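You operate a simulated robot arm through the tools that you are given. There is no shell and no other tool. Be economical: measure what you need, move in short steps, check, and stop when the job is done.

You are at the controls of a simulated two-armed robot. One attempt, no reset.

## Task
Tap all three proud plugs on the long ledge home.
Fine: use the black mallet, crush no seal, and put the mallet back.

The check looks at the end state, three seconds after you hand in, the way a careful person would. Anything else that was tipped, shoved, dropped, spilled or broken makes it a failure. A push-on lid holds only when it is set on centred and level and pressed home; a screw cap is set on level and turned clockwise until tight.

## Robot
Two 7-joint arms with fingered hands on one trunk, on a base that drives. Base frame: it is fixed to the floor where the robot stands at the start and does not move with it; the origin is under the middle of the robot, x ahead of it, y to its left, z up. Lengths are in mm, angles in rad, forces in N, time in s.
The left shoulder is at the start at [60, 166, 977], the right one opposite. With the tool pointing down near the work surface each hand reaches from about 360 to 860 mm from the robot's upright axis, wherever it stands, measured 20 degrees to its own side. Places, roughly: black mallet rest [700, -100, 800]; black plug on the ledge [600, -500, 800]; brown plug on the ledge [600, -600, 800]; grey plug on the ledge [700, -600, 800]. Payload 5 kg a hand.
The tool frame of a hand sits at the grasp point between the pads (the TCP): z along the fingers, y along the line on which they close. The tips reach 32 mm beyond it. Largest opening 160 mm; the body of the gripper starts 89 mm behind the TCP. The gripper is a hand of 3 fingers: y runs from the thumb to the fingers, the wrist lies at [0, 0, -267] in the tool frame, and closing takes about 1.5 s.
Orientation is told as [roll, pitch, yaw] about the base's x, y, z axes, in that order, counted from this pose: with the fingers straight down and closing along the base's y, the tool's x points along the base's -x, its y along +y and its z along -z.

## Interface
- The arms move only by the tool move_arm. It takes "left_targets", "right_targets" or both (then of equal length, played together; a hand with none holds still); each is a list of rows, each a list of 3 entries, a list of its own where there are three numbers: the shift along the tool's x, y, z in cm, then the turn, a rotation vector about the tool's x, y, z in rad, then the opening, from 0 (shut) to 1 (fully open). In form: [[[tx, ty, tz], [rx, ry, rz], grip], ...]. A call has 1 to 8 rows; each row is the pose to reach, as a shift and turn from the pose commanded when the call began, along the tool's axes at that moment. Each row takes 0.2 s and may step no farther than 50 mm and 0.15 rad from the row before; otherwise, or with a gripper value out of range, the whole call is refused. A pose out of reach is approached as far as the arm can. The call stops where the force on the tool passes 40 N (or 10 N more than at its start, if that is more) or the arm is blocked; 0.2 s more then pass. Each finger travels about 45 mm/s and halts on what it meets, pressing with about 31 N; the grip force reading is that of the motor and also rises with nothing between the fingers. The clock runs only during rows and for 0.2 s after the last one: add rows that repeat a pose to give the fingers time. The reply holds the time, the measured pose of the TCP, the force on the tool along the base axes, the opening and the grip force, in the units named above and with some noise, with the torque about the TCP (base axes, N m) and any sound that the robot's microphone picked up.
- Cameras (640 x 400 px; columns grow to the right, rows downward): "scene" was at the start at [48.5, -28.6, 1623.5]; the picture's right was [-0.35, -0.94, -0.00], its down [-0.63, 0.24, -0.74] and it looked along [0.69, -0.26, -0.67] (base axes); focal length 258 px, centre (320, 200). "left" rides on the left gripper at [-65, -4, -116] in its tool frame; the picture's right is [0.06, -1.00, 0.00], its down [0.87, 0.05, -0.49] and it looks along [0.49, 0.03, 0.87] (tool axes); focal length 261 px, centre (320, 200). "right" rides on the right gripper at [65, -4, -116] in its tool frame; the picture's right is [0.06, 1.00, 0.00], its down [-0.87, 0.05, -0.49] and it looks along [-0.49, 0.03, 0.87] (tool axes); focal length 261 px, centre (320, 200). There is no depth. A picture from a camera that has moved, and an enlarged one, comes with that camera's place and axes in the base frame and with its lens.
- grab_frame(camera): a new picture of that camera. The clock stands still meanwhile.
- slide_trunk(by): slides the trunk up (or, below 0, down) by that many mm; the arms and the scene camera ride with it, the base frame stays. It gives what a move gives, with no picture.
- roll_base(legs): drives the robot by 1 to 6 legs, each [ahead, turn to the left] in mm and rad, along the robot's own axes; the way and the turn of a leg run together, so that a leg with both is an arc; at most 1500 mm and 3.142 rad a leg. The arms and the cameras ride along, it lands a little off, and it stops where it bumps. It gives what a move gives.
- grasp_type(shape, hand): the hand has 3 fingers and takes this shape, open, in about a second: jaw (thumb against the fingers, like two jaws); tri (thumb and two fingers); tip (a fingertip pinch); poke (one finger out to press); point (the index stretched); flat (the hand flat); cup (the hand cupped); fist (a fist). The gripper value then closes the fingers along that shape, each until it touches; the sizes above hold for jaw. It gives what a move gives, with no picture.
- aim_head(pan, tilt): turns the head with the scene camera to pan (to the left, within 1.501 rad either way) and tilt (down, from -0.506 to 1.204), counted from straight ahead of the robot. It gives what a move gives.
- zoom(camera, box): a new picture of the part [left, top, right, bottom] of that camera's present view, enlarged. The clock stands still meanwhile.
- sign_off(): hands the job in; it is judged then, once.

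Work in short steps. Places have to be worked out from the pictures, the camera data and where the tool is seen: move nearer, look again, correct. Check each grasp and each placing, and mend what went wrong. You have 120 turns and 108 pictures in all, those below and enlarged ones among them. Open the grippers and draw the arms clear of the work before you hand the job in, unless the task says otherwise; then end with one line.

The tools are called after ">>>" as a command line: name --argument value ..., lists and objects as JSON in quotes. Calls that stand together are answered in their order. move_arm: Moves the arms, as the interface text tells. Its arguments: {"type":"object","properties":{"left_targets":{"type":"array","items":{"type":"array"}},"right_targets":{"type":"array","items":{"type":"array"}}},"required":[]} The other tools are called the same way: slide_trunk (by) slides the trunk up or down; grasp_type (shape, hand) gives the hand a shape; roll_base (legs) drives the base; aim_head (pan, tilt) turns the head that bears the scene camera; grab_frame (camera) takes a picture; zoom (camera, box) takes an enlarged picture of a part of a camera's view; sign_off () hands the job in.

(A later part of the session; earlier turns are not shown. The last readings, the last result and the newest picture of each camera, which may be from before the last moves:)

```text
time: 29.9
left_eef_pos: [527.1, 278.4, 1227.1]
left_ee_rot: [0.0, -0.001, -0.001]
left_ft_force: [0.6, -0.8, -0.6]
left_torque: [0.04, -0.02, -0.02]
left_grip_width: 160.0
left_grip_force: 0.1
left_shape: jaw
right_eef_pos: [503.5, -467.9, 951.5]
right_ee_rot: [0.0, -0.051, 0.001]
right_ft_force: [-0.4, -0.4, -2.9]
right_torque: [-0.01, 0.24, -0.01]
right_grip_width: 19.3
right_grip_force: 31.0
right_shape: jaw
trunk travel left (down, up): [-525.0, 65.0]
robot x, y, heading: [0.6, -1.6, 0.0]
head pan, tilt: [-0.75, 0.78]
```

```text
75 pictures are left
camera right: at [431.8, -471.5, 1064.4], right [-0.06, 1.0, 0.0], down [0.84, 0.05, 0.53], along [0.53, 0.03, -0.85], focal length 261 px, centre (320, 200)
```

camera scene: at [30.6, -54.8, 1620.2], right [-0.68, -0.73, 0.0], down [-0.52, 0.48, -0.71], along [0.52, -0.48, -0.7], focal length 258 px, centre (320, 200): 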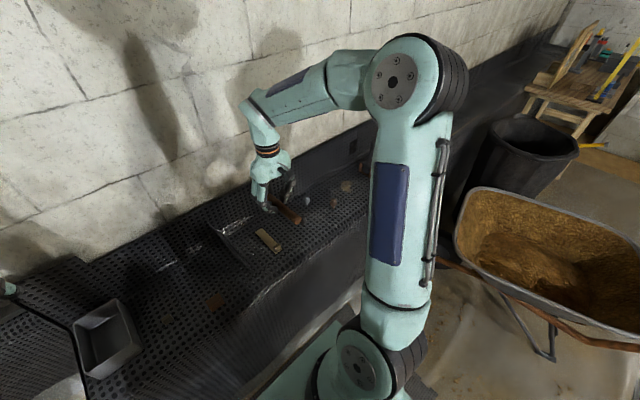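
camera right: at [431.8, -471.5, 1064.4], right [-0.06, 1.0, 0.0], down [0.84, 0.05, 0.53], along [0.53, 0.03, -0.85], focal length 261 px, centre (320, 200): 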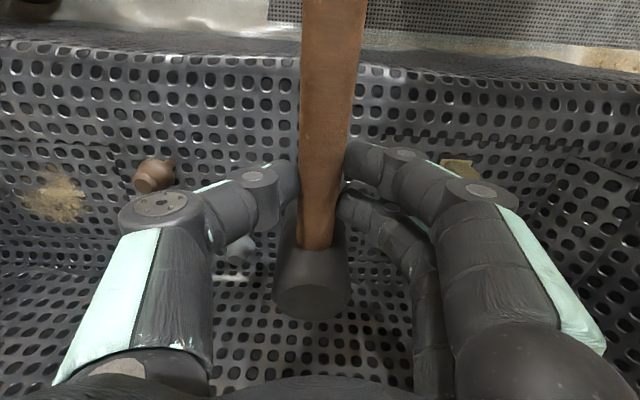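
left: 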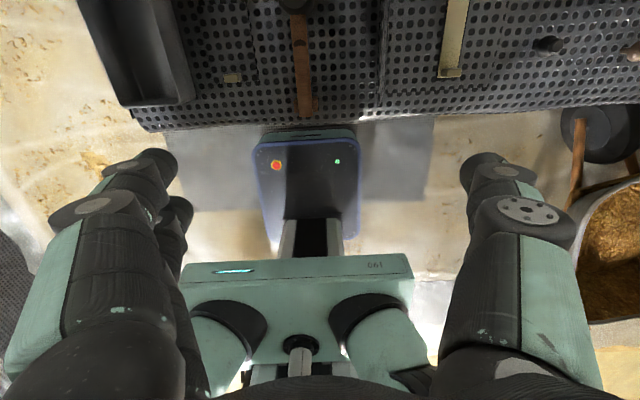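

No sound and the grip is unchanged; the tap was probably too shallow. I tap again with a 42 mm stroke ending 10 mm past contact.

>>> move_arm --right_targets '[[[0, 0, 0], [0, 0, 0], 0.0], [[0, 0, 4], [0, 0, 0], 0.0], [[0, 0, 4], [0, 0, 0], 0.0]]'

```text
time: 30.7
left_eef_pos: [524.3, 280.0, 1227.4]
left_ee_rot: [-0.001, 0.0, -0.001]
left_ft_force: [0.4, 1.3, -0.3]
left_torque: [-0.04, 0.02, 0.0]
left_grip_width: 159.8
left_grip_force: 0.0
left_shape: jaw
right_eef_pos: [505.3, -467.1, 912.2]
right_ee_rot: [0.0, -0.052, -0.001]
right_ft_force: [-2.4, 0.5, 1.5]
right_torque: [0.01, -0.03, -0.03]
right_grip_width: 19.5
right_grip_force: 30.9
right_shape: jaw
trunk travel left (down, up): [-525.0, 65.0]
robot x, y, heading: [-1.1, -2.3, 0.006]
head pan, tilt: [-0.75, 0.78]
```

At z 912 there's only light load, so either the plug moved or the handle rotated in the grip. I lift away and look.

>>> move_arm --right_targets '[[[0, 0, -3], [0, 0, 0], 0.0], [[0, 0, -5.2], [0, 0.05, 0], 0.0], [[-2.5, 2.5, -5.2], [0, 0.05, 0], 0.0], [[-5, 5, -5.2], [0, 0.05, 0], 0.0], [[-7.5, 7.5, -5.2], [0, 0.05, 0], 0.0], [[-10, 10, -5.2], [0, 0.05, 0], 0.0], [[-10, 10, -5.2], [0, 0.05, 0], 0.0]]'

>>> grab_frame --camera "right"

>>> zoom --camera "scene" --box '[250, 150, 350, 250]'

```text
time: 32.3
left_eef_pos: [525.2, 279.3, 1226.1]
left_ee_rot: [0.0, 0.0, 0.0]
left_ft_force: [-0.3, -0.5, 0.4]
left_torque: [-0.01, -0.02, -0.01]
left_grip_width: 159.8
left_grip_force: 0.1
left_shape: jaw
right_eef_pos: [603.1, -367.3, 968.4]
right_ee_rot: [0.0, -0.001, -0.002]
right_ft_force: [-0.3, 0.4, -3.9]
right_torque: [0.03, 0.22, 0.01]
right_grip_width: 19.2
right_grip_force: 31.3
right_shape: jaw
trunk travel left (down, up): [-525.0, 65.0]
robot x, y, heading: [-2.4, 2.6, 0.006]
head pan, tilt: [-0.75, 0.78]
```

```text
74 pictures are left
camera right: at [538.3, -370.9, 1085.1], right [-0.06, 1.0, 0.0], down [0.87, 0.05, 0.49], along [0.49, 0.03, -0.87], focal length 261 px, centre (320, 200)
```

right: 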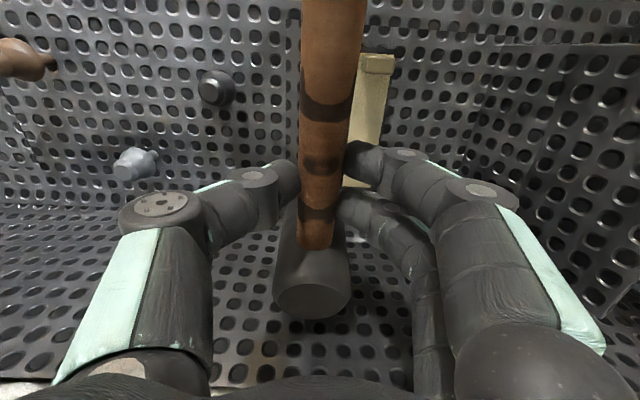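

```text
4.00 times, centred on (300, 200) of scene
camera zoom: at [30.1, -55.3, 1620.2], right [-0.68, -0.73, 0.0], down [-0.51, 0.48, -0.71], along [0.52, -0.48, -0.7], focal length 1032 px, centre (400, 200)
```

zoom: 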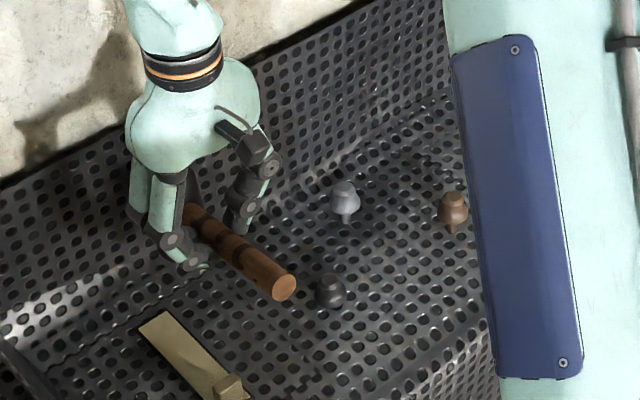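

The black plug seems lower now. I zoom in on it.

>>> zoom --camera "right" --box '[100, 50, 260, 190]'

>>> zoom --camera "scene" --box '[315, 180, 375, 235]'

```text
2.86 times, centred on (180, 120) of right
camera zoom: at [538.3, -370.9, 1085.1], right [-0.06, 1.0, 0.0], down [0.87, 0.05, 0.49], along [0.49, 0.03, -0.87], focal length 745 px, centre (720, 429)
```

zoom: 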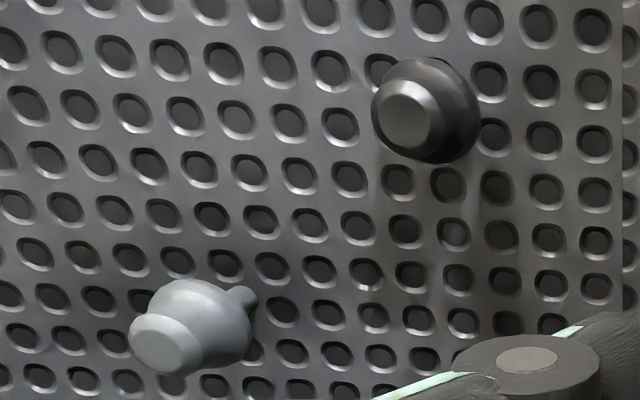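

```text
7.27 times, centred on (345, 208) of scene
camera zoom: at [30.1, -55.3, 1620.2], right [-0.68, -0.73, 0.0], down [-0.51, 0.48, -0.71], along [0.52, -0.48, -0.7], focal length 1876 px, centre (138, 146)
```

zoom: 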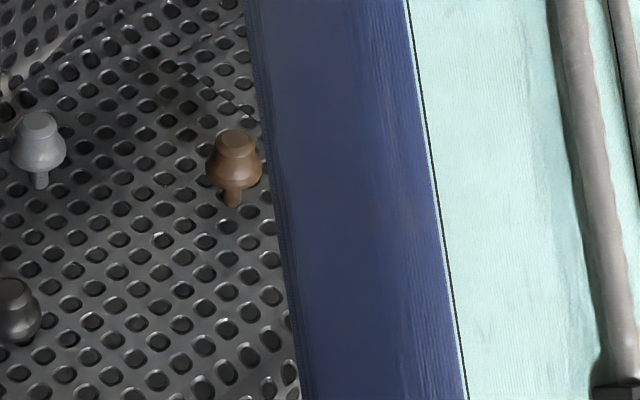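

Black shows almost no stem now while grey and brown do. I check black's seating from the scene camera.

>>> zoom --camera "scene" --box '[300, 200, 350, 240]'

>>> zoom --camera "right" --box '[180, 50, 250, 115]'

```text
10.00 times, centred on (325, 220) of scene
camera zoom: at [30.1, -55.3, 1620.2], right [-0.68, -0.73, 0.0], down [-0.51, 0.48, -0.71], along [0.52, -0.48, -0.7], focal length 2580 px, centre (270, 0)
```

zoom: 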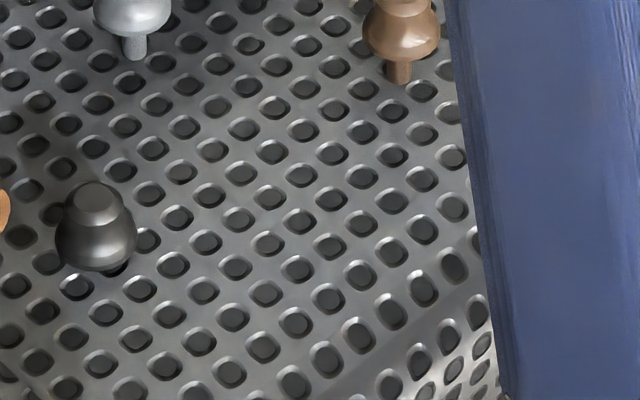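

```text
6.15 times, centred on (215, 82) of right
camera zoom: at [538.3, -370.9, 1085.1], right [-0.06, 1.0, 0.0], down [0.87, 0.05, 0.49], along [0.49, 0.03, -0.87], focal length 1604 px, centre (966, 923)
```

zoom: 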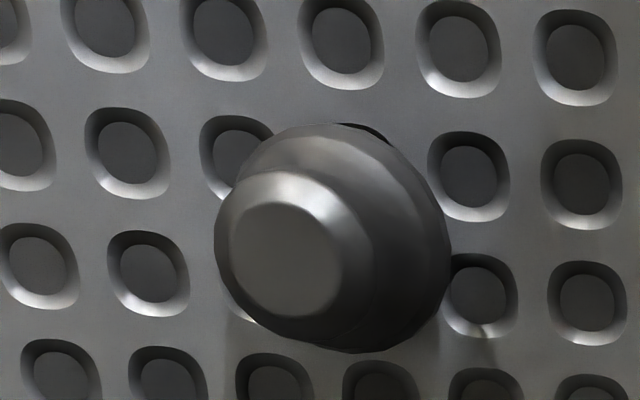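

Black's top dropped from about z 848 to 831, with its widest ring about 9 mm above the ledge: home or very near. I'll do the same tap on grey (at (649,-556)), then compare. I move over it levelled.

>>> move_arm --right_targets '[[[0.5, -4, 0], [0, -0.05, 0], 0.0], [[1, -8, 0], [0, -0.05, 0], 0.0], [[1.5, -12, 0], [0, -0.05, 0], 0.0], [[2, -16, 0], [0, -0.05, 0], 0.0], [[2.5, -18.7, 0], [0, -0.05, 0], 0.0], [[2.5, -18.7, 1.7], [0, -0.05, 0], 0.0], [[2.5, -18.7, 1.7], [0, -0.05, 0], 0.0]]'

>>> zoom --camera "scene" --box '[270, 140, 390, 240]'

>>> grab_frame --camera "right"

```text
time: 33.9
left_eef_pos: [525.4, 279.8, 1225.7]
left_ee_rot: [-0.002, -0.001, 0.0]
left_ft_force: [-0.6, -0.1, 0.9]
left_torque: [0.0, 0.0, 0.0]
left_grip_width: 160.0
left_grip_force: 0.0
left_shape: jaw
right_eef_pos: [574.7, -553.9, 951.2]
right_ee_rot: [0.0, -0.049, -0.001]
right_ft_force: [0.5, 0.7, -3.5]
right_torque: [-0.01, 0.23, -0.02]
right_grip_width: 19.3
right_grip_force: 30.9
right_shape: jaw
trunk travel left (down, up): [-525.0, 65.0]
robot x, y, heading: [0.2, -1.8, 0.002]
head pan, tilt: [-0.75, 0.78]
```

```text
4.00 times, centred on (330, 190) of scene
camera zoom: at [30.2, -54.9, 1620.3], right [-0.68, -0.73, 0.0], down [-0.51, 0.48, -0.71], along [0.52, -0.48, -0.7], focal length 1032 px, centre (280, 240)
```

zoom: 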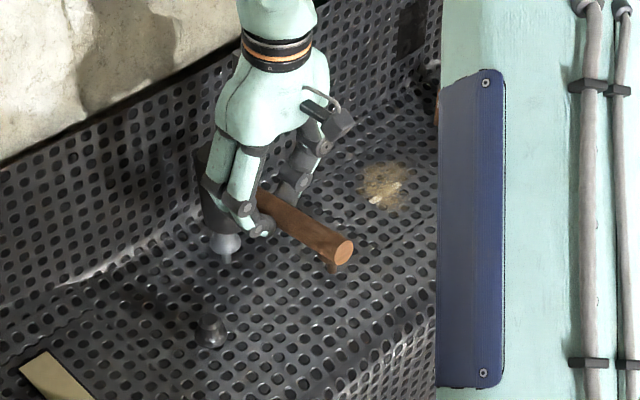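

```text
67 pictures are left
camera right: at [505.6, -557.9, 1064.1], right [-0.06, 1.0, 0.0], down [0.84, 0.05, 0.53], along [0.53, 0.03, -0.85], focal length 261 px, centre (320, 200)
```

right: 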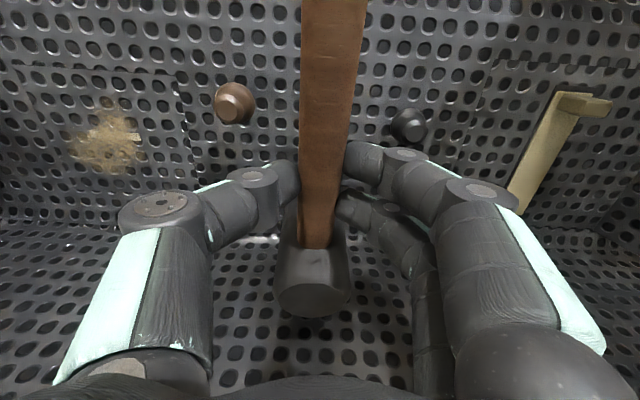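

This view shows the head just above the grey plug; I zoom in to check centring.

>>> zoom --camera "scene" --box '[310, 170, 350, 210]'

>>> zoom --camera "right" --box '[200, 60, 450, 200]'

```text
10.00 times, centred on (330, 190) of scene
camera zoom: at [30.2, -54.9, 1620.3], right [-0.68, -0.73, 0.0], down [-0.51, 0.48, -0.71], along [0.52, -0.48, -0.7], focal length 2580 px, centre (220, 300)
```

zoom: 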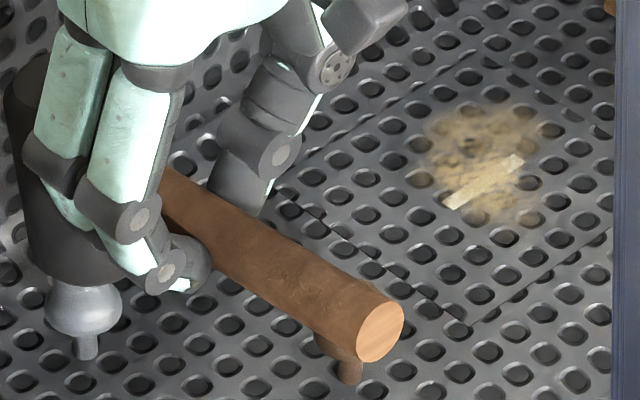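

```text
2.56 times, centred on (325, 130) of right
camera zoom: at [505.6, -557.9, 1064.1], right [-0.06, 1.0, 0.0], down [0.84, 0.05, 0.53], along [0.53, 0.03, -0.85], focal length 667 px, centre (307, 379)
```

zoom: 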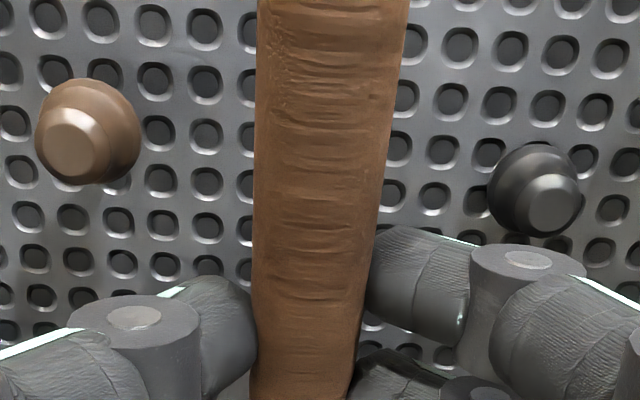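

Head is centred on the grey plug. I tap with a 33 mm stroke and return, then compare in the same view.

>>> move_arm --right_targets '[[[0, 0, 3.3], [0, 0, 0], 0.0], [[0, 0, 3.3], [0, 0, 0], 0.0], [[0, 0, 1], [0, 0, 0], 0.0], [[0, 0, 0], [0, 0, 0], 0.0]]'

>>> zoom --camera "scene" --box '[310, 170, 350, 210]'

```text
time: 34.9
left_eef_pos: [524.3, 280.2, 1226.2]
left_ee_rot: [0.0, 0.001, 0.001]
left_ft_force: [0.2, 0.1, -0.1]
left_torque: [0.0, 0.0, -0.01]
left_grip_width: 160.0
left_grip_force: 0.0
left_shape: jaw
right_eef_pos: [577.5, -553.5, 951.1]
right_ee_rot: [0.001, -0.049, 0.0]
right_ft_force: [-0.3, 0.3, -3.7]
right_torque: [-0.04, 0.24, 0.0]
right_grip_width: 19.3
right_grip_force: 30.4
right_shape: jaw
trunk travel left (down, up): [-525.0, 65.0]
robot x, y, heading: [2.4, -0.3, 0.002]
head pan, tilt: [-0.75, 0.78]
```

```text
10.00 times, centred on (330, 190) of scene
camera zoom: at [30.8, -55.0, 1620.2], right [-0.68, -0.73, 0.0], down [-0.51, 0.48, -0.71], along [0.52, -0.48, -0.7], focal length 2580 px, centre (220, 300)
```

zoom: 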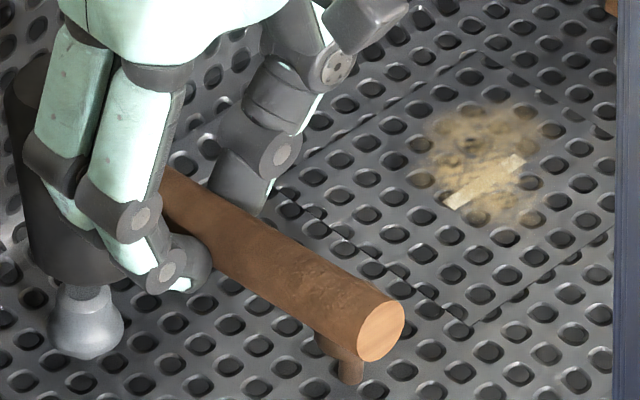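

Grey dropped substantially: the stem is hidden now. I zoom further to see whether any gap remains.

>>> zoom --camera "scene" --box '[308, 192, 328, 210]'

>>> zoom --camera "scene" --box '[310, 210, 330, 230]'

```text
16.00 times, centred on (318, 201) of scene
camera zoom: at [30.8, -55.0, 1620.2], right [-0.68, -0.73, 0.0], down [-0.51, 0.48, -0.71], along [0.52, -0.48, -0.7], focal length 4128 px, centre (352, 184)
```

zoom: 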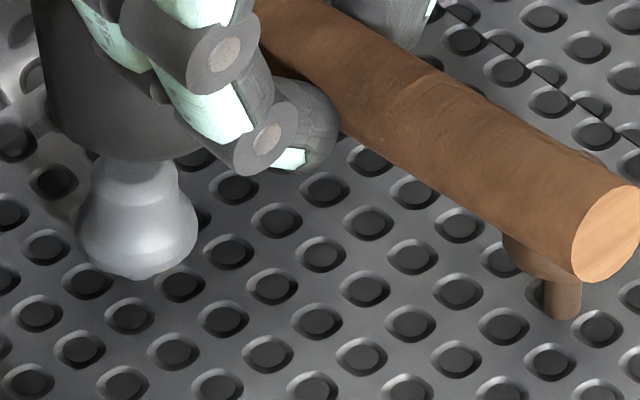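

```text
16.00 times, centred on (320, 220) of scene
camera zoom: at [30.8, -55.0, 1620.2], right [-0.68, -0.73, 0.0], down [-0.51, 0.48, -0.71], along [0.52, -0.48, -0.7], focal length 4128 px, centre (320, -120)
```

zoom: 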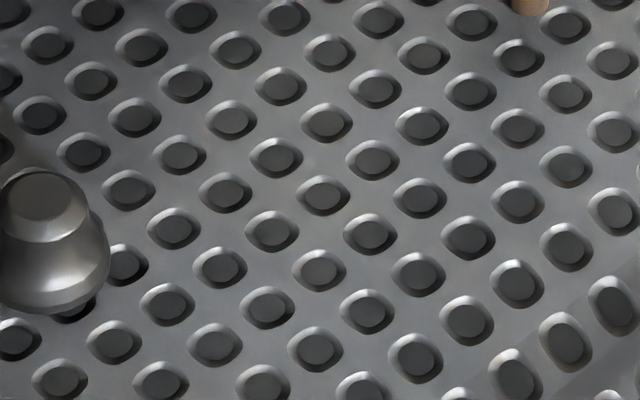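

Sharp zooms. I centre one on each of black and grey.

>>> zoom --camera "scene" --box '[303, 213, 319, 225]'

>>> zoom --camera "scene" --box '[306, 196, 322, 208]'

```text
16.00 times, centred on (311, 219) of scene
camera zoom: at [30.8, -55.0, 1620.2], right [-0.68, -0.73, 0.0], down [-0.51, 0.48, -0.71], along [0.52, -0.48, -0.7], focal length 4128 px, centre (464, -104)
```

zoom: 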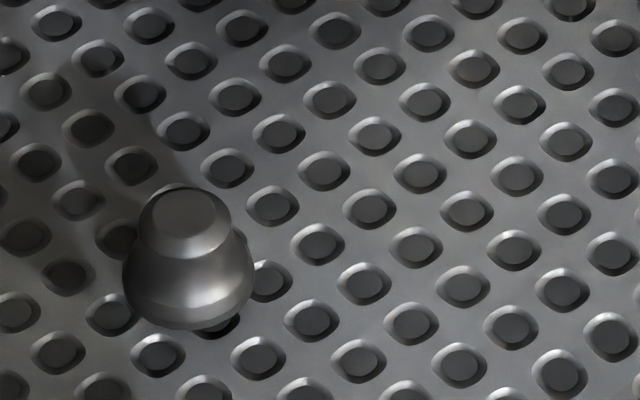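

```text
16.00 times, centred on (314, 202) of scene
camera zoom: at [30.8, -55.0, 1620.2], right [-0.68, -0.73, 0.0], down [-0.51, 0.48, -0.71], along [0.52, -0.48, -0.7], focal length 4128 px, centre (416, 168)
```

zoom: 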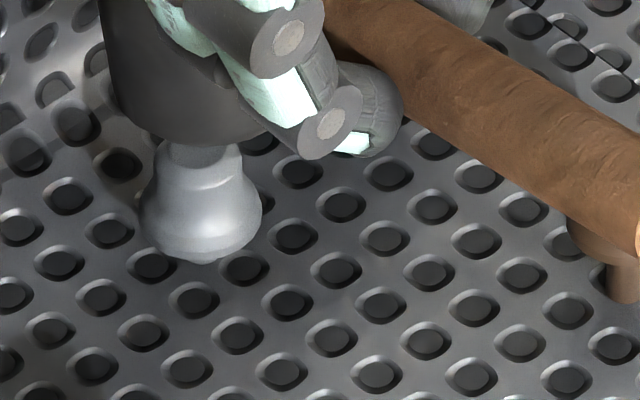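

Grey still shows a sliver of stem. The readings so far (steady ~6 N while black kept sinking) suggest a plug slides at about 6 N and the force will rise when seated. I press the mallet down slowly on grey in small steps, watching force.

>>> move_arm --right_targets '[[[0, 0, 2.0], [0, 0, 0], 0.0], [[0, 0, 3.0], [0, 0, 0], 0.0], [[0, 0, 3.3], [0, 0, 0], 0.0], [[0, 0, 3.4], [0, 0, 0], 0.0], [[0, 0, 3.5], [0, 0, 0], 0.0], [[0, 0, 3.6], [0, 0, 0], 0.0]]'

>>> zoom --camera "scene" --box '[306, 196, 322, 208]'

```text
time: 36.3
left_eef_pos: [525.2, 278.7, 1226.9]
left_ee_rot: [0.0, 0.0, -0.001]
left_ft_force: [0.2, 0.0, -0.3]
left_torque: [-0.01, 0.02, 0.0]
left_grip_width: 159.9
left_grip_force: 0.1
left_shape: jaw
right_eef_pos: [577.9, -554.5, 915.8]
right_ee_rot: [0.0, -0.053, 0.0]
right_ft_force: [-4.5, 0.1, 4.0]
right_torque: [0.0, -0.03, -0.02]
right_grip_width: 19.4
right_grip_force: 30.4
right_shape: jaw
trunk travel left (down, up): [-525.0, 65.0]
robot x, y, heading: [-2.3, -2.8, -0.006]
head pan, tilt: [-0.75, 0.78]
```

```text
16.00 times, centred on (314, 202) of scene
camera zoom: at [29.5, -54.4, 1620.3], right [-0.68, -0.73, 0.0], down [-0.51, 0.48, -0.71], along [0.52, -0.48, -0.7], focal length 4128 px, centre (416, 168)
```

zoom: 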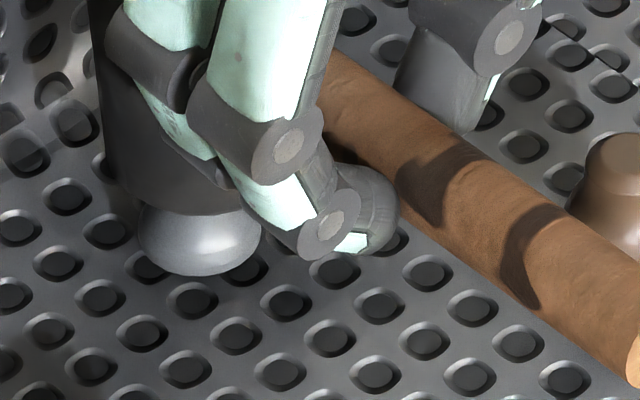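

The plug slides under a slow push (~7.5 N) and the bulb's bottom edge has dropped another 6 mm. I continue in 1 mm steps, watching for the force to rise.

>>> move_arm --right_targets '[[[0, 0, 0.1], [0, 0, 0], 0.0], [[0, 0, 0.2], [0, 0, 0], 0.0], [[0, 0, 0.2], [0, 0, 0], 0.0]]'

>>> zoom --camera "scene" --box '[306, 196, 322, 208]'

```text
time: 37.1
left_eef_pos: [523.7, 280.4, 1226.6]
left_ee_rot: [-0.001, 0.0, 0.002]
left_ft_force: [0.9, 0.5, -0.3]
left_torque: [0.0, -0.02, -0.01]
left_grip_width: 159.7
left_grip_force: 0.0
left_shape: jaw
right_eef_pos: [578.1, -554.9, 913.9]
right_ee_rot: [0.001, -0.051, -0.001]
right_ft_force: [-4.6, -0.1, 4.1]
right_torque: [0.02, 0.0, -0.01]
right_grip_width: 19.5
right_grip_force: 31.1
right_shape: jaw
trunk travel left (down, up): [-525.0, 65.0]
robot x, y, heading: [1.8, -2.3, 0.0]
head pan, tilt: [-0.75, 0.78]
```

```text
16.00 times, centred on (314, 202) of scene
camera zoom: at [29.6, -54.5, 1620.3], right [-0.68, -0.73, 0.0], down [-0.51, 0.48, -0.71], along [0.52, -0.48, -0.7], focal length 4128 px, centre (416, 168)
```

zoom: 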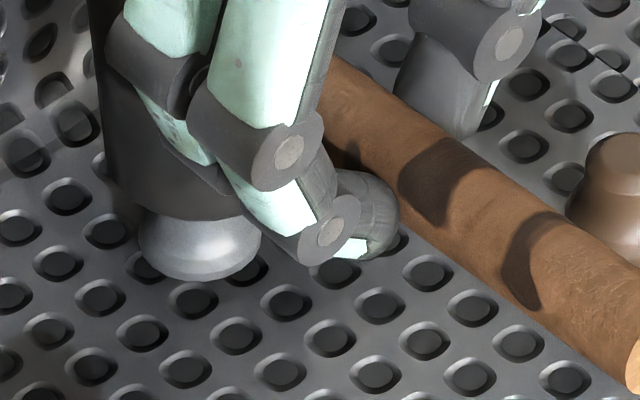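

It slid another 2 mm at the same force; not seated yet. I continue in 1 mm steps.

>>> move_arm --right_targets '[[[0, 0, 0.1], [0, 0, 0], 0.0], [[0, 0, 0.2], [0, 0, 0], 0.0], [[0, 0, 0.2], [0, 0, 0], 0.0]]'

>>> move_arm --right_targets '[[[0, 0, 0.1], [0, 0, 0], 0.0], [[0, 0, 0.2], [0, 0, 0], 0.0], [[0, 0, 0.2], [0, 0, 0], 0.0]]'

>>> zoom --camera "scene" --box '[306, 196, 322, 208]'

```text
time: 37.9
left_eef_pos: [524.9, 280.4, 1225.5]
left_ee_rot: [0.0, 0.001, 0.001]
left_ft_force: [0.0, -0.6, -0.4]
left_torque: [-0.02, -0.01, -0.04]
left_grip_width: 159.7
left_grip_force: 0.1
left_shape: jaw
right_eef_pos: [578.7, -554.9, 913.3]
right_ee_rot: [0.0, -0.05, 0.0]
right_ft_force: [-7.6, -0.9, 5.5]
right_torque: [0.02, 0.02, 0.03]
right_grip_width: 19.2
right_grip_force: 30.8
right_shape: jaw
trunk travel left (down, up): [-525.0, 65.0]
robot x, y, heading: [1.3, -1.4, -0.0]
head pan, tilt: [-0.75, 0.78]
```

```text
time: 38.7
left_eef_pos: [524.5, 280.3, 1227.0]
left_ee_rot: [-0.001, 0.001, 0.0]
left_ft_force: [0.9, -0.1, 0.2]
left_torque: [0.0, -0.02, 0.02]
left_grip_width: 159.8
left_grip_force: 0.0
left_shape: jaw
right_eef_pos: [577.8, -554.3, 911.8]
right_ee_rot: [-0.001, -0.051, -0.002]
right_ft_force: [-7.3, 0.3, 7.4]
right_torque: [0.02, -0.08, -0.01]
right_grip_width: 19.9
right_grip_force: 31.0
right_shape: jaw
trunk travel left (down, up): [-525.0, 65.0]
robot x, y, heading: [0.6, -0.0, 0.005]
head pan, tilt: [-0.75, 0.78]
```

```text
16.00 times, centred on (314, 202) of scene
camera zoom: at [28.9, -54.2, 1620.3], right [-0.68, -0.73, 0.0], down [-0.51, 0.48, -0.71], along [0.52, -0.48, -0.7], focal length 4128 px, centre (416, 168)
```

zoom: 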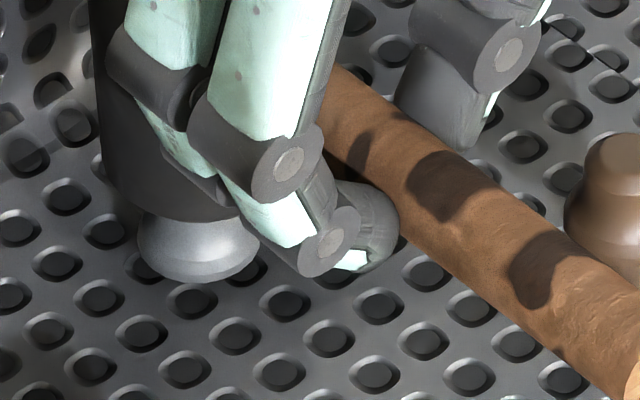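

The bulb stopped sinking while the force began to climb (7.5 → 11 N net): grey appears seated. I lift and check grey and black.

>>> move_arm --right_targets '[[[0, 0, -1], [0, 0, 0], 0.0], [[0, 0, -4], [0, 0, 0], 0.0], [[0, 4, -4], [0, 0, 0], 0.0], [[0, 8, -4], [0, 0, 0], 0.0]]'

>>> zoom --camera "scene" --box '[303, 190, 335, 228]'

>>> grab_frame --camera "right"

```text
time: 39.7
left_eef_pos: [526.3, 280.5, 1225.5]
left_ee_rot: [0.001, -0.001, 0.001]
left_ft_force: [0.1, -0.3, -0.3]
left_torque: [0.01, 0.0, -0.02]
left_grip_width: 160.0
left_grip_force: 0.1
left_shape: jaw
right_eef_pos: [577.0, -473.8, 949.2]
right_ee_rot: [0.001, -0.05, -0.002]
right_ft_force: [-0.1, -0.4, -3.4]
right_torque: [-0.04, 0.23, 0.03]
right_grip_width: 19.1
right_grip_force: 31.2
right_shape: jaw
trunk travel left (down, up): [-525.0, 65.0]
robot x, y, heading: [-1.5, 0.4, -0.001]
head pan, tilt: [-0.75, 0.78]
```

```text
10.53 times, centred on (319, 209) of scene
camera zoom: at [30.3, -54.1, 1620.3], right [-0.68, -0.73, 0.0], down [-0.51, 0.48, -0.71], along [0.52, -0.48, -0.7], focal length 2715 px, centre (330, 105)
```

zoom: 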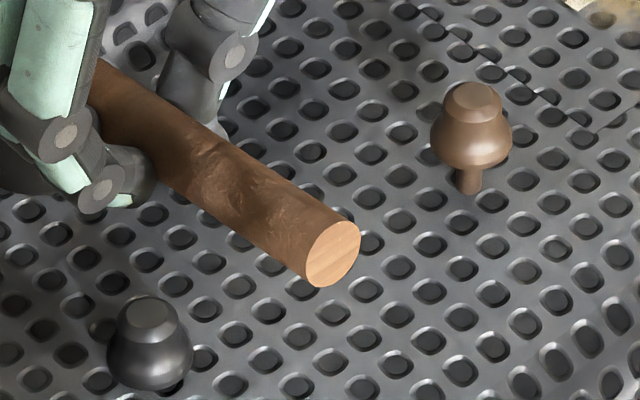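

```text
55 pictures are left
camera right: at [505.6, -477.8, 1062.7], right [-0.06, 1.0, 0.0], down [0.84, 0.05, 0.53], along [0.53, 0.03, -0.84], focal length 261 px, centre (320, 200)
```

right: 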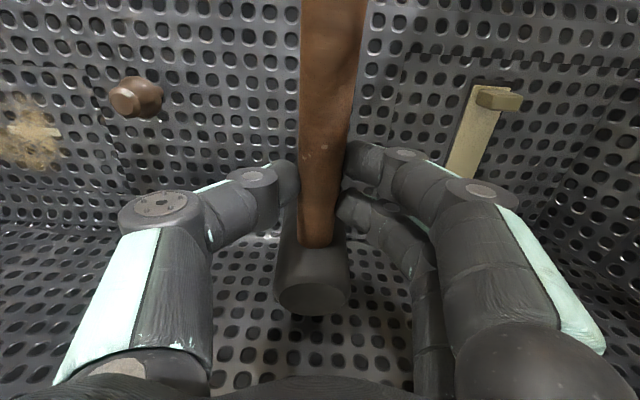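

Grey is hidden here by the hand. I move on to black (TCP x ≈ 504, y ≈ -468) for a slow confirming press, then view grey.

>>> move_arm --right_targets '[[[3.7, 0.3, 0], [0, 0, 0], 0.0], [[7.3, 0.6, 0], [0, 0, 0], 0.0], [[7.3, 0.6, 1.5], [0, 0, 0], 0.0], [[7.3, 0.6, 2.5], [0, 0, 0], 0.0], [[7.3, 0.6, 3.2], [0, 0, 0], 0.0], [[7.3, 0.6, 3.2], [0, 0, 0], 0.0]]'

>>> zoom --camera "scene" --box '[296, 192, 328, 228]'

```text
time: 41.1
left_eef_pos: [526.0, 279.8, 1226.3]
left_ee_rot: [-0.001, 0.0, 0.001]
left_ft_force: [0.3, 0.0, -0.9]
left_torque: [0.01, 0.01, -0.02]
left_grip_width: 160.0
left_grip_force: 0.0
left_shape: jaw
right_eef_pos: [505.3, -468.7, 913.1]
right_ee_rot: [0.001, -0.052, -0.001]
right_ft_force: [-5.6, -0.5, 5.4]
right_torque: [0.01, -0.04, -0.02]
right_grip_width: 19.6
right_grip_force: 31.0
right_shape: jaw
trunk travel left (down, up): [-525.0, 65.0]
robot x, y, heading: [2.7, 3.4, -0.002]
head pan, tilt: [-0.75, 0.78]
```

```text
11.11 times, centred on (312, 210) of scene
camera zoom: at [29.4, -54.4, 1620.3], right [-0.68, -0.73, 0.0], down [-0.51, 0.48, -0.71], along [0.52, -0.49, -0.7], focal length 2866 px, centre (409, 89)
```

zoom: 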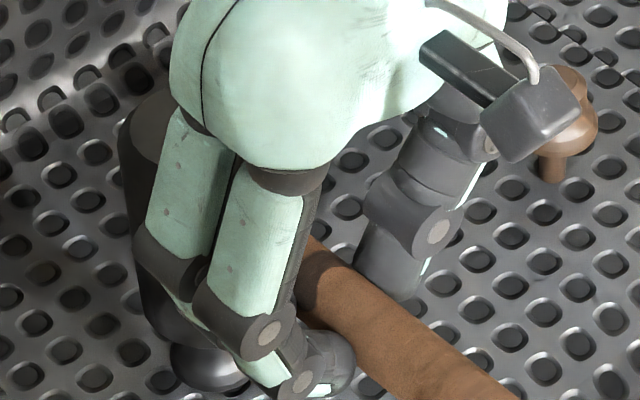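

Net ~9 N at z 913. I press a further 2–3 mm in small steps and note the force and the bulb's position.

>>> zoom --camera "scene" --box '[303, 214, 319, 226]'

>>> move_arm --right_targets '[[[0, 0, 0.1], [0, 0, 0], 0.0], [[0, 0, 0.2], [0, 0, 0], 0.0], [[0, 0, 0.3], [0, 0, 0], 0.0], [[0, 0, 0.3], [0, 0, 0], 0.0]]'

>>> zoom --camera "scene" --box '[303, 214, 319, 226]'

```text
16.00 times, centred on (311, 220) of scene
camera zoom: at [29.4, -54.4, 1620.3], right [-0.68, -0.73, 0.0], down [-0.51, 0.48, -0.71], along [0.52, -0.49, -0.7], focal length 4128 px, centre (464, -120)
```

zoom: 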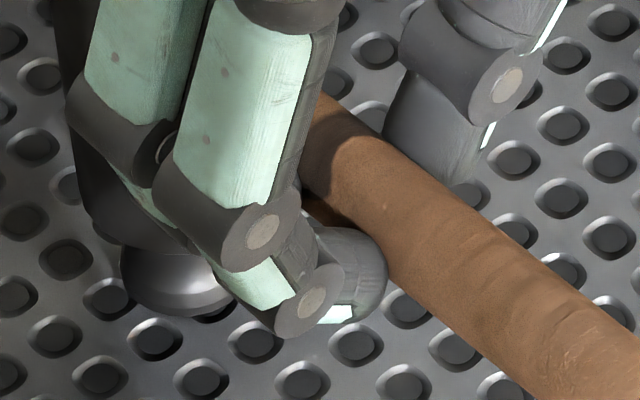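

```text
time: 42.1
left_eef_pos: [525.0, 279.4, 1226.7]
left_ee_rot: [0.002, 0.002, -0.002]
left_ft_force: [0.4, -1.0, -0.2]
left_torque: [0.0, -0.01, 0.0]
left_grip_width: 159.9
left_grip_force: 0.0
left_shape: jaw
right_eef_pos: [505.1, -468.8, 912.6]
right_ee_rot: [-0.001, -0.051, 0.0]
right_ft_force: [-8.1, -0.6, 8.1]
right_torque: [0.0, -0.07, 0.01]
right_grip_width: 19.6
right_grip_force: 31.1
right_shape: jaw
trunk travel left (down, up): [-525.0, 65.0]
robot x, y, heading: [1.5, -0.8, 0.0]
head pan, tilt: [-0.75, 0.78]
```

```text
16.00 times, centred on (311, 220) of scene
camera zoom: at [29.0, -54.3, 1620.3], right [-0.68, -0.73, 0.0], down [-0.51, 0.48, -0.71], along [0.52, -0.48, -0.7], focal length 4128 px, centre (464, -120)
```

zoom: 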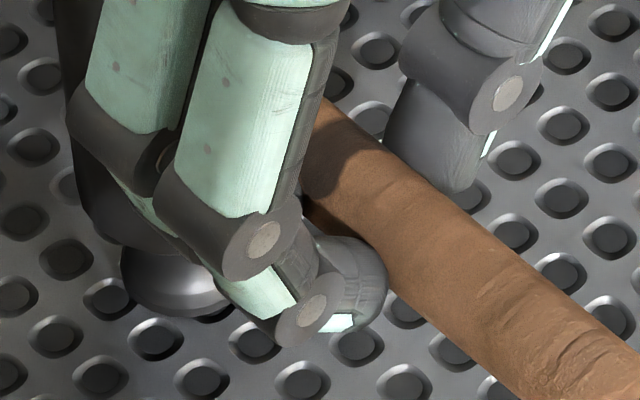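

Black didn't move while force rose to 11.6 N, and it stops at the same height as grey (TCP ≈ 913): both seated. I lift and shift aside toward brown, then view grey.

>>> move_arm --right_targets '[[[0, 0, -1.5], [0, 0, 0], 0.0], [[0, 0, -4], [0, 0, 0], 0.0], [[0.5, -4, -4], [0, 0, 0], 0.0], [[1, -8, -4], [0, 0, 0], 0.0], [[1.3, -12, -4], [0, 0, 0], 0.0], [[1.6, -15.9, -4], [0, 0, 0], 0.0], [[1.6, -15.9, -4], [0, 0, 0], 0.0]]'

>>> grab_frame --camera "scene"

>>> zoom --camera "right" --box '[180, 60, 480, 260]'

```text
time: 43.7
left_eef_pos: [526.0, 279.9, 1225.6]
left_ee_rot: [0.0, 0.001, 0.0]
left_ft_force: [0.0, -0.3, 0.9]
left_torque: [0.02, -0.01, 0.01]
left_grip_width: 159.6
left_grip_force: 0.1
left_shape: jaw
right_eef_pos: [488.6, -626.9, 951.2]
right_ee_rot: [0.0, -0.048, 0.001]
right_ft_force: [0.0, 0.5, -3.1]
right_torque: [-0.04, 0.18, 0.0]
right_grip_width: 19.2
right_grip_force: 31.2
right_shape: jaw
trunk travel left (down, up): [-525.0, 65.0]
robot x, y, heading: [3.1, 3.7, -0.002]
head pan, tilt: [-0.75, 0.78]
```

```text
51 pictures are left
camera scene: at [30.6, -54.5, 1620.2], right [-0.68, -0.73, 0.0], down [-0.51, 0.48, -0.71], along [0.52, -0.48, -0.7], focal length 258 px, centre (320, 200)
```

scene: 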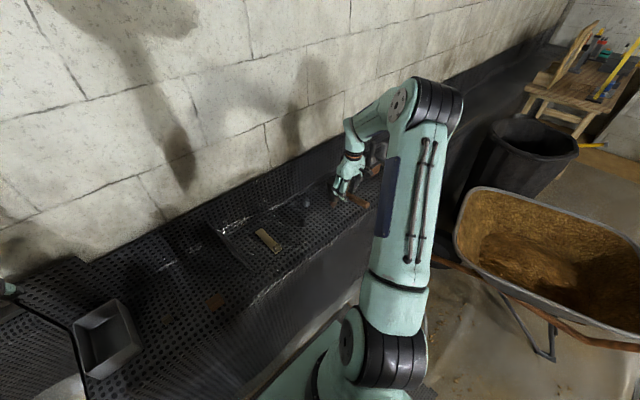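

```text
2.00 times, centred on (330, 160) of right
camera zoom: at [416.1, -630.5, 1063.9], right [-0.06, 1.0, 0.0], down [0.84, 0.05, 0.53], along [0.53, 0.03, -0.85], focal length 521 px, centre (300, 280)
```

zoom: 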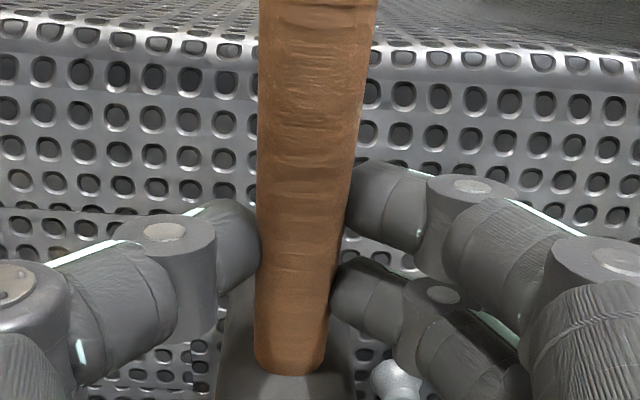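

Now I zoom on grey and black, and on the head over brown.

>>> zoom --camera "scene" --box '[296, 192, 328, 228]'

>>> zoom --camera "scene" --box '[325, 175, 370, 220]'

```text
11.11 times, centred on (312, 210) of scene
camera zoom: at [30.6, -54.5, 1620.2], right [-0.68, -0.73, 0.0], down [-0.51, 0.48, -0.71], along [0.52, -0.48, -0.7], focal length 2866 px, centre (409, 89)
```

zoom: 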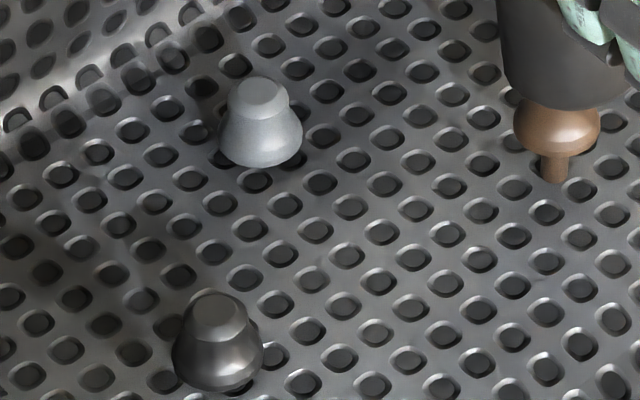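

```text
8.89 times, centred on (348, 198) of scene
camera zoom: at [30.6, -54.5, 1620.2], right [-0.68, -0.73, 0.0], down [-0.51, 0.48, -0.71], along [0.52, -0.48, -0.7], focal length 2293 px, centre (76, 222)
```

zoom: 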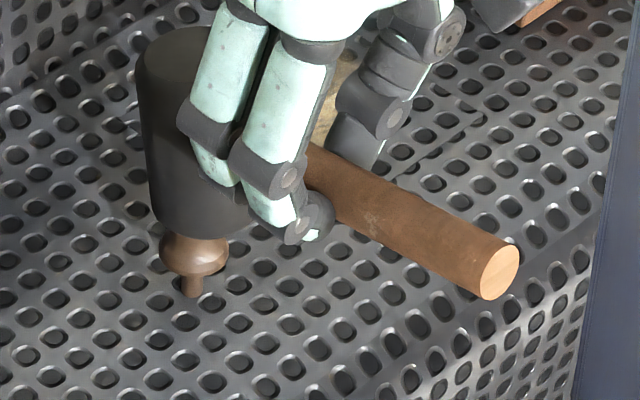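

Black and grey look alike, flush to the ledge. The head is centred over brown; I press it down slowly to about the same height.

>>> move_arm --right_targets '[[[0, 0, 1.5], [0, 0, 0], 0.0], [[0, 0, 2.3], [0, 0, 0], 0.0], [[0, 0, 2.6], [0, 0, 0], 0.0], [[0, 0, 2.8], [0, 0, 0], 0.0], [[0, 0, 3.0], [0, 0, 0], 0.0], [[0, 0, 3.2], [0, 0, 0], 0.0], [[0, 0, 3.4], [0, 0, 0], 0.0], [[0, 0, 3.5], [0, 0, 0], 0.0]]'

>>> zoom --camera "scene" --box '[325, 182, 350, 212]'

```text
time: 45.5
left_eef_pos: [525.2, 279.9, 1226.0]
left_ee_rot: [-0.001, 0.0, 0.001]
left_ft_force: [1.0, 0.7, 0.0]
left_torque: [-0.01, 0.0, 0.0]
left_grip_width: 159.9
left_grip_force: 0.1
left_shape: jaw
right_eef_pos: [489.1, -627.0, 917.3]
right_ee_rot: [0.001, -0.05, 0.0]
right_ft_force: [-6.0, 0.5, 4.7]
right_torque: [0.04, -0.01, 0.03]
right_grip_width: 19.6
right_grip_force: 30.6
right_shape: jaw
trunk travel left (down, up): [-525.0, 65.0]
robot x, y, heading: [-0.8, 1.5, 0.0]
head pan, tilt: [-0.75, 0.78]
```

```text
13.33 times, centred on (338, 197) of scene
camera zoom: at [29.3, -54.3, 1620.3], right [-0.68, -0.73, 0.0], down [-0.51, 0.48, -0.71], along [0.52, -0.48, -0.7], focal length 3440 px, centre (87, 240)
```

zoom: 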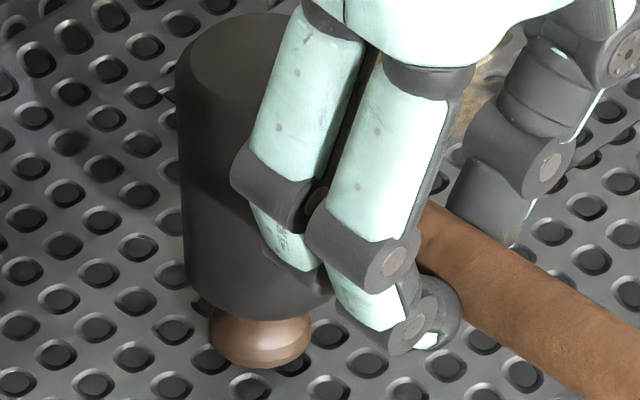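

Brown slides too (net ~8 N). I continue slowly down to about z 912.

>>> move_arm --right_targets '[[[0, 0, 0.1], [0, 0, 0], 0.0], [[0, 0, 0.2], [0, 0, 0], 0.0], [[0, 0, 0.3], [0, 0, 0], 0.0], [[0, 0, 0.3], [0, 0, 0], 0.0]]'

>>> move_arm --right_targets '[[[0, 0, 0.1], [0, 0, 0], 0.0], [[0, 0, 0.2], [0, 0, 0], 0.0], [[0, 0, 0.2], [0, 0, 0], 0.0]]'

>>> zoom --camera "scene" --box '[325, 182, 350, 212]'

```text
time: 46.5
left_eef_pos: [524.4, 280.6, 1226.5]
left_ee_rot: [0.0, -0.002, 0.0]
left_ft_force: [0.5, 0.1, 0.3]
left_torque: [0.01, 0.03, -0.02]
left_grip_width: 159.9
left_grip_force: 0.0
left_shape: jaw
right_eef_pos: [489.6, -627.7, 913.8]
right_ee_rot: [0.001, -0.051, -0.003]
right_ft_force: [-8.4, 0.2, 8.4]
right_torque: [0.03, -0.08, 0.03]
right_grip_width: 19.6
right_grip_force: 30.9
right_shape: jaw
trunk travel left (down, up): [-525.0, 65.0]
robot x, y, heading: [1.6, 1.7, -0.001]
head pan, tilt: [-0.75, 0.78]
```

```text
time: 47.3
left_eef_pos: [524.1, 280.3, 1226.8]
left_ee_rot: [0.002, -0.001, 0.0]
left_ft_force: [-0.4, -0.1, -0.3]
left_torque: [-0.01, 0.0, -0.03]
left_grip_width: 160.0
left_grip_force: 0.0
left_shape: jaw
right_eef_pos: [488.6, -628.0, 910.1]
right_ee_rot: [-0.002, -0.05, 0.001]
right_ft_force: [-9.0, 0.3, 8.9]
right_torque: [0.08, -0.14, 0.03]
right_grip_width: 20.0
right_grip_force: 31.0
right_shape: jaw
trunk travel left (down, up): [-525.0, 65.0]
robot x, y, heading: [1.7, 2.1, 0.001]
head pan, tilt: [-0.75, 0.78]
```

```text
13.33 times, centred on (338, 197) of scene
camera zoom: at [28.9, -54.0, 1620.3], right [-0.68, -0.73, 0.0], down [-0.51, 0.48, -0.71], along [0.52, -0.49, -0.7], focal length 3440 px, centre (87, 240)
```

zoom: 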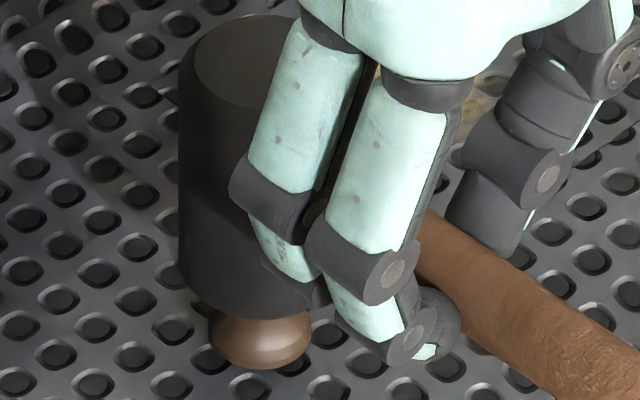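

The bulb hardly moved over the last 5 mm while force rose to ~12 N and the handle began pivoting. I lift away and inspect all three.

>>> move_arm --right_targets '[[[0, 0, -1.5], [0, 0, 0], 0.0], [[0, 0, -4.3], [0, 0, 0], 0.0], [[-1, 4, -4.3], [0, 0, 0], 0.0], [[-2, 8, -4.3], [0, 0, 0], 0.0], [[-3, 12, -4.3], [0, 0, 0], 0.0], [[-4, 16, -4.3], [0, 0, 0], 0.0], [[-6, 20, -4.3], [0, 0, 0], 0.0], [[-8, 24, -4.3], [0, 0, 0], 0.0]]'

>>> zoom --camera "scene" --box '[300, 185, 350, 228]'

>>> grab_frame --camera "right"

```text
time: 49.1
left_eef_pos: [527.5, 281.5, 1225.6]
left_ee_rot: [0.0, 0.002, 0.001]
left_ft_force: [1.0, 0.1, -0.3]
left_torque: [0.01, 0.04, 0.01]
left_grip_width: 159.9
left_grip_force: 0.2
left_shape: jaw
right_eef_pos: [567.6, -386.0, 957.9]
right_ee_rot: [0.001, -0.05, 0.0]
right_ft_force: [0.4, 0.4, -3.6]
right_torque: [0.0, 0.24, 0.04]
right_grip_width: 19.2
right_grip_force: 31.3
right_shape: jaw
trunk travel left (down, up): [-525.0, 65.0]
robot x, y, heading: [0.6, -1.7, -0.0]
head pan, tilt: [-0.75, 0.78]
```

```text
9.30 times, centred on (325, 206) of scene
camera zoom: at [31.0, -53.7, 1620.2], right [-0.68, -0.73, 0.0], down [-0.52, 0.48, -0.71], along [0.52, -0.48, -0.7], focal length 2400 px, centre (274, 140)
```

zoom: 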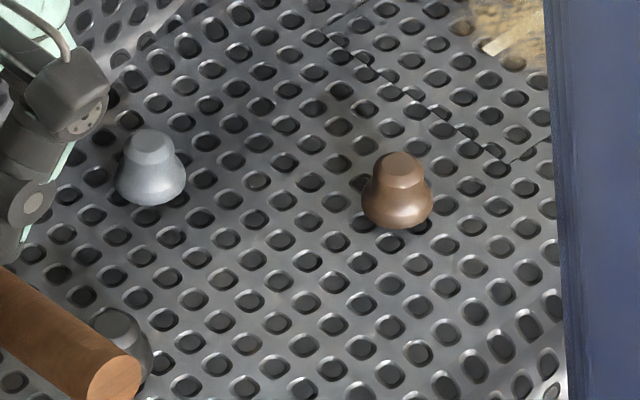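

```text
44 pictures are left
camera right: at [496.6, -390.1, 1070.4], right [-0.06, 1.0, 0.0], down [0.84, 0.05, 0.53], along [0.53, 0.03, -0.85], focal length 261 px, centre (320, 200)
```

right: 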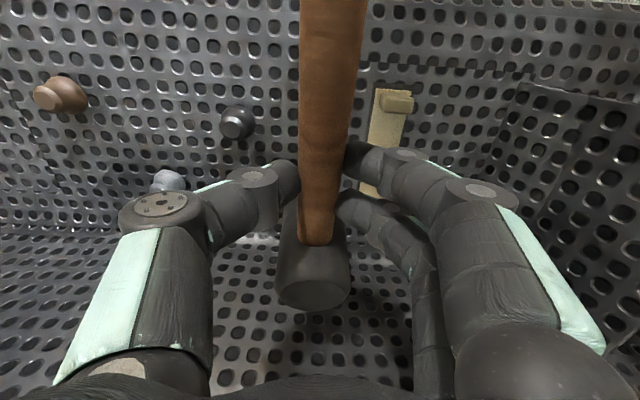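

I compare brown and grey at maximum zoom, and brown's height from the right camera.

>>> zoom --camera "scene" --box '[330, 196, 354, 214]'

>>> zoom --camera "scene" --box '[303, 194, 327, 212]'

>>> zoom --camera "right" --box '[20, 60, 270, 200]'

```text
16.00 times, centred on (342, 205) of scene
camera zoom: at [31.0, -53.7, 1620.2], right [-0.68, -0.73, 0.0], down [-0.52, 0.48, -0.71], along [0.52, -0.48, -0.7], focal length 4128 px, centre (-32, 120)
```

zoom: 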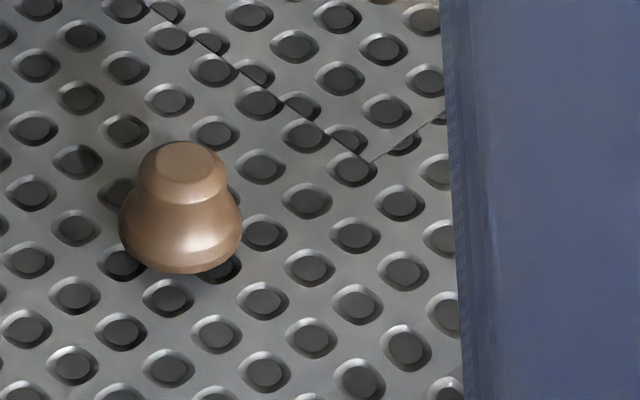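

```text
16.00 times, centred on (315, 203) of scene
camera zoom: at [31.0, -53.7, 1620.2], right [-0.68, -0.73, 0.0], down [-0.52, 0.48, -0.71], along [0.52, -0.48, -0.7], focal length 4128 px, centre (400, 152)
```

zoom: 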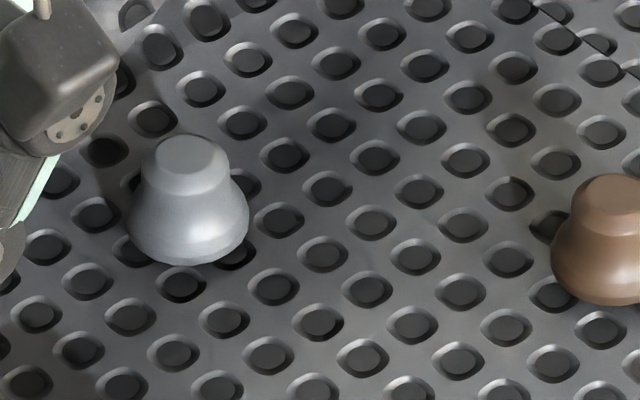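

```text
2.56 times, centred on (145, 130) of right
camera zoom: at [496.6, -390.1, 1070.4], right [-0.06, 1.0, 0.0], down [0.84, 0.05, 0.53], along [0.53, 0.03, -0.85], focal length 667 px, centre (768, 379)
```

zoom: 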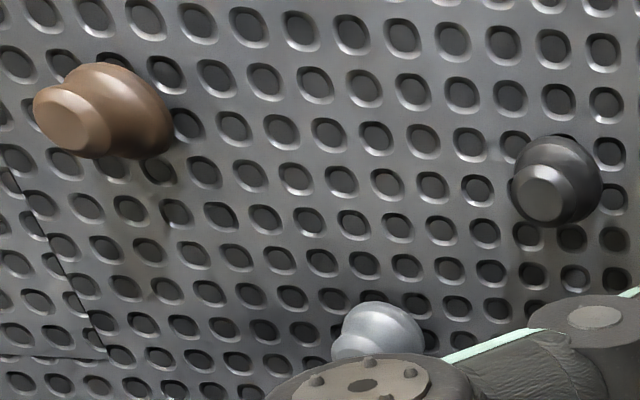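

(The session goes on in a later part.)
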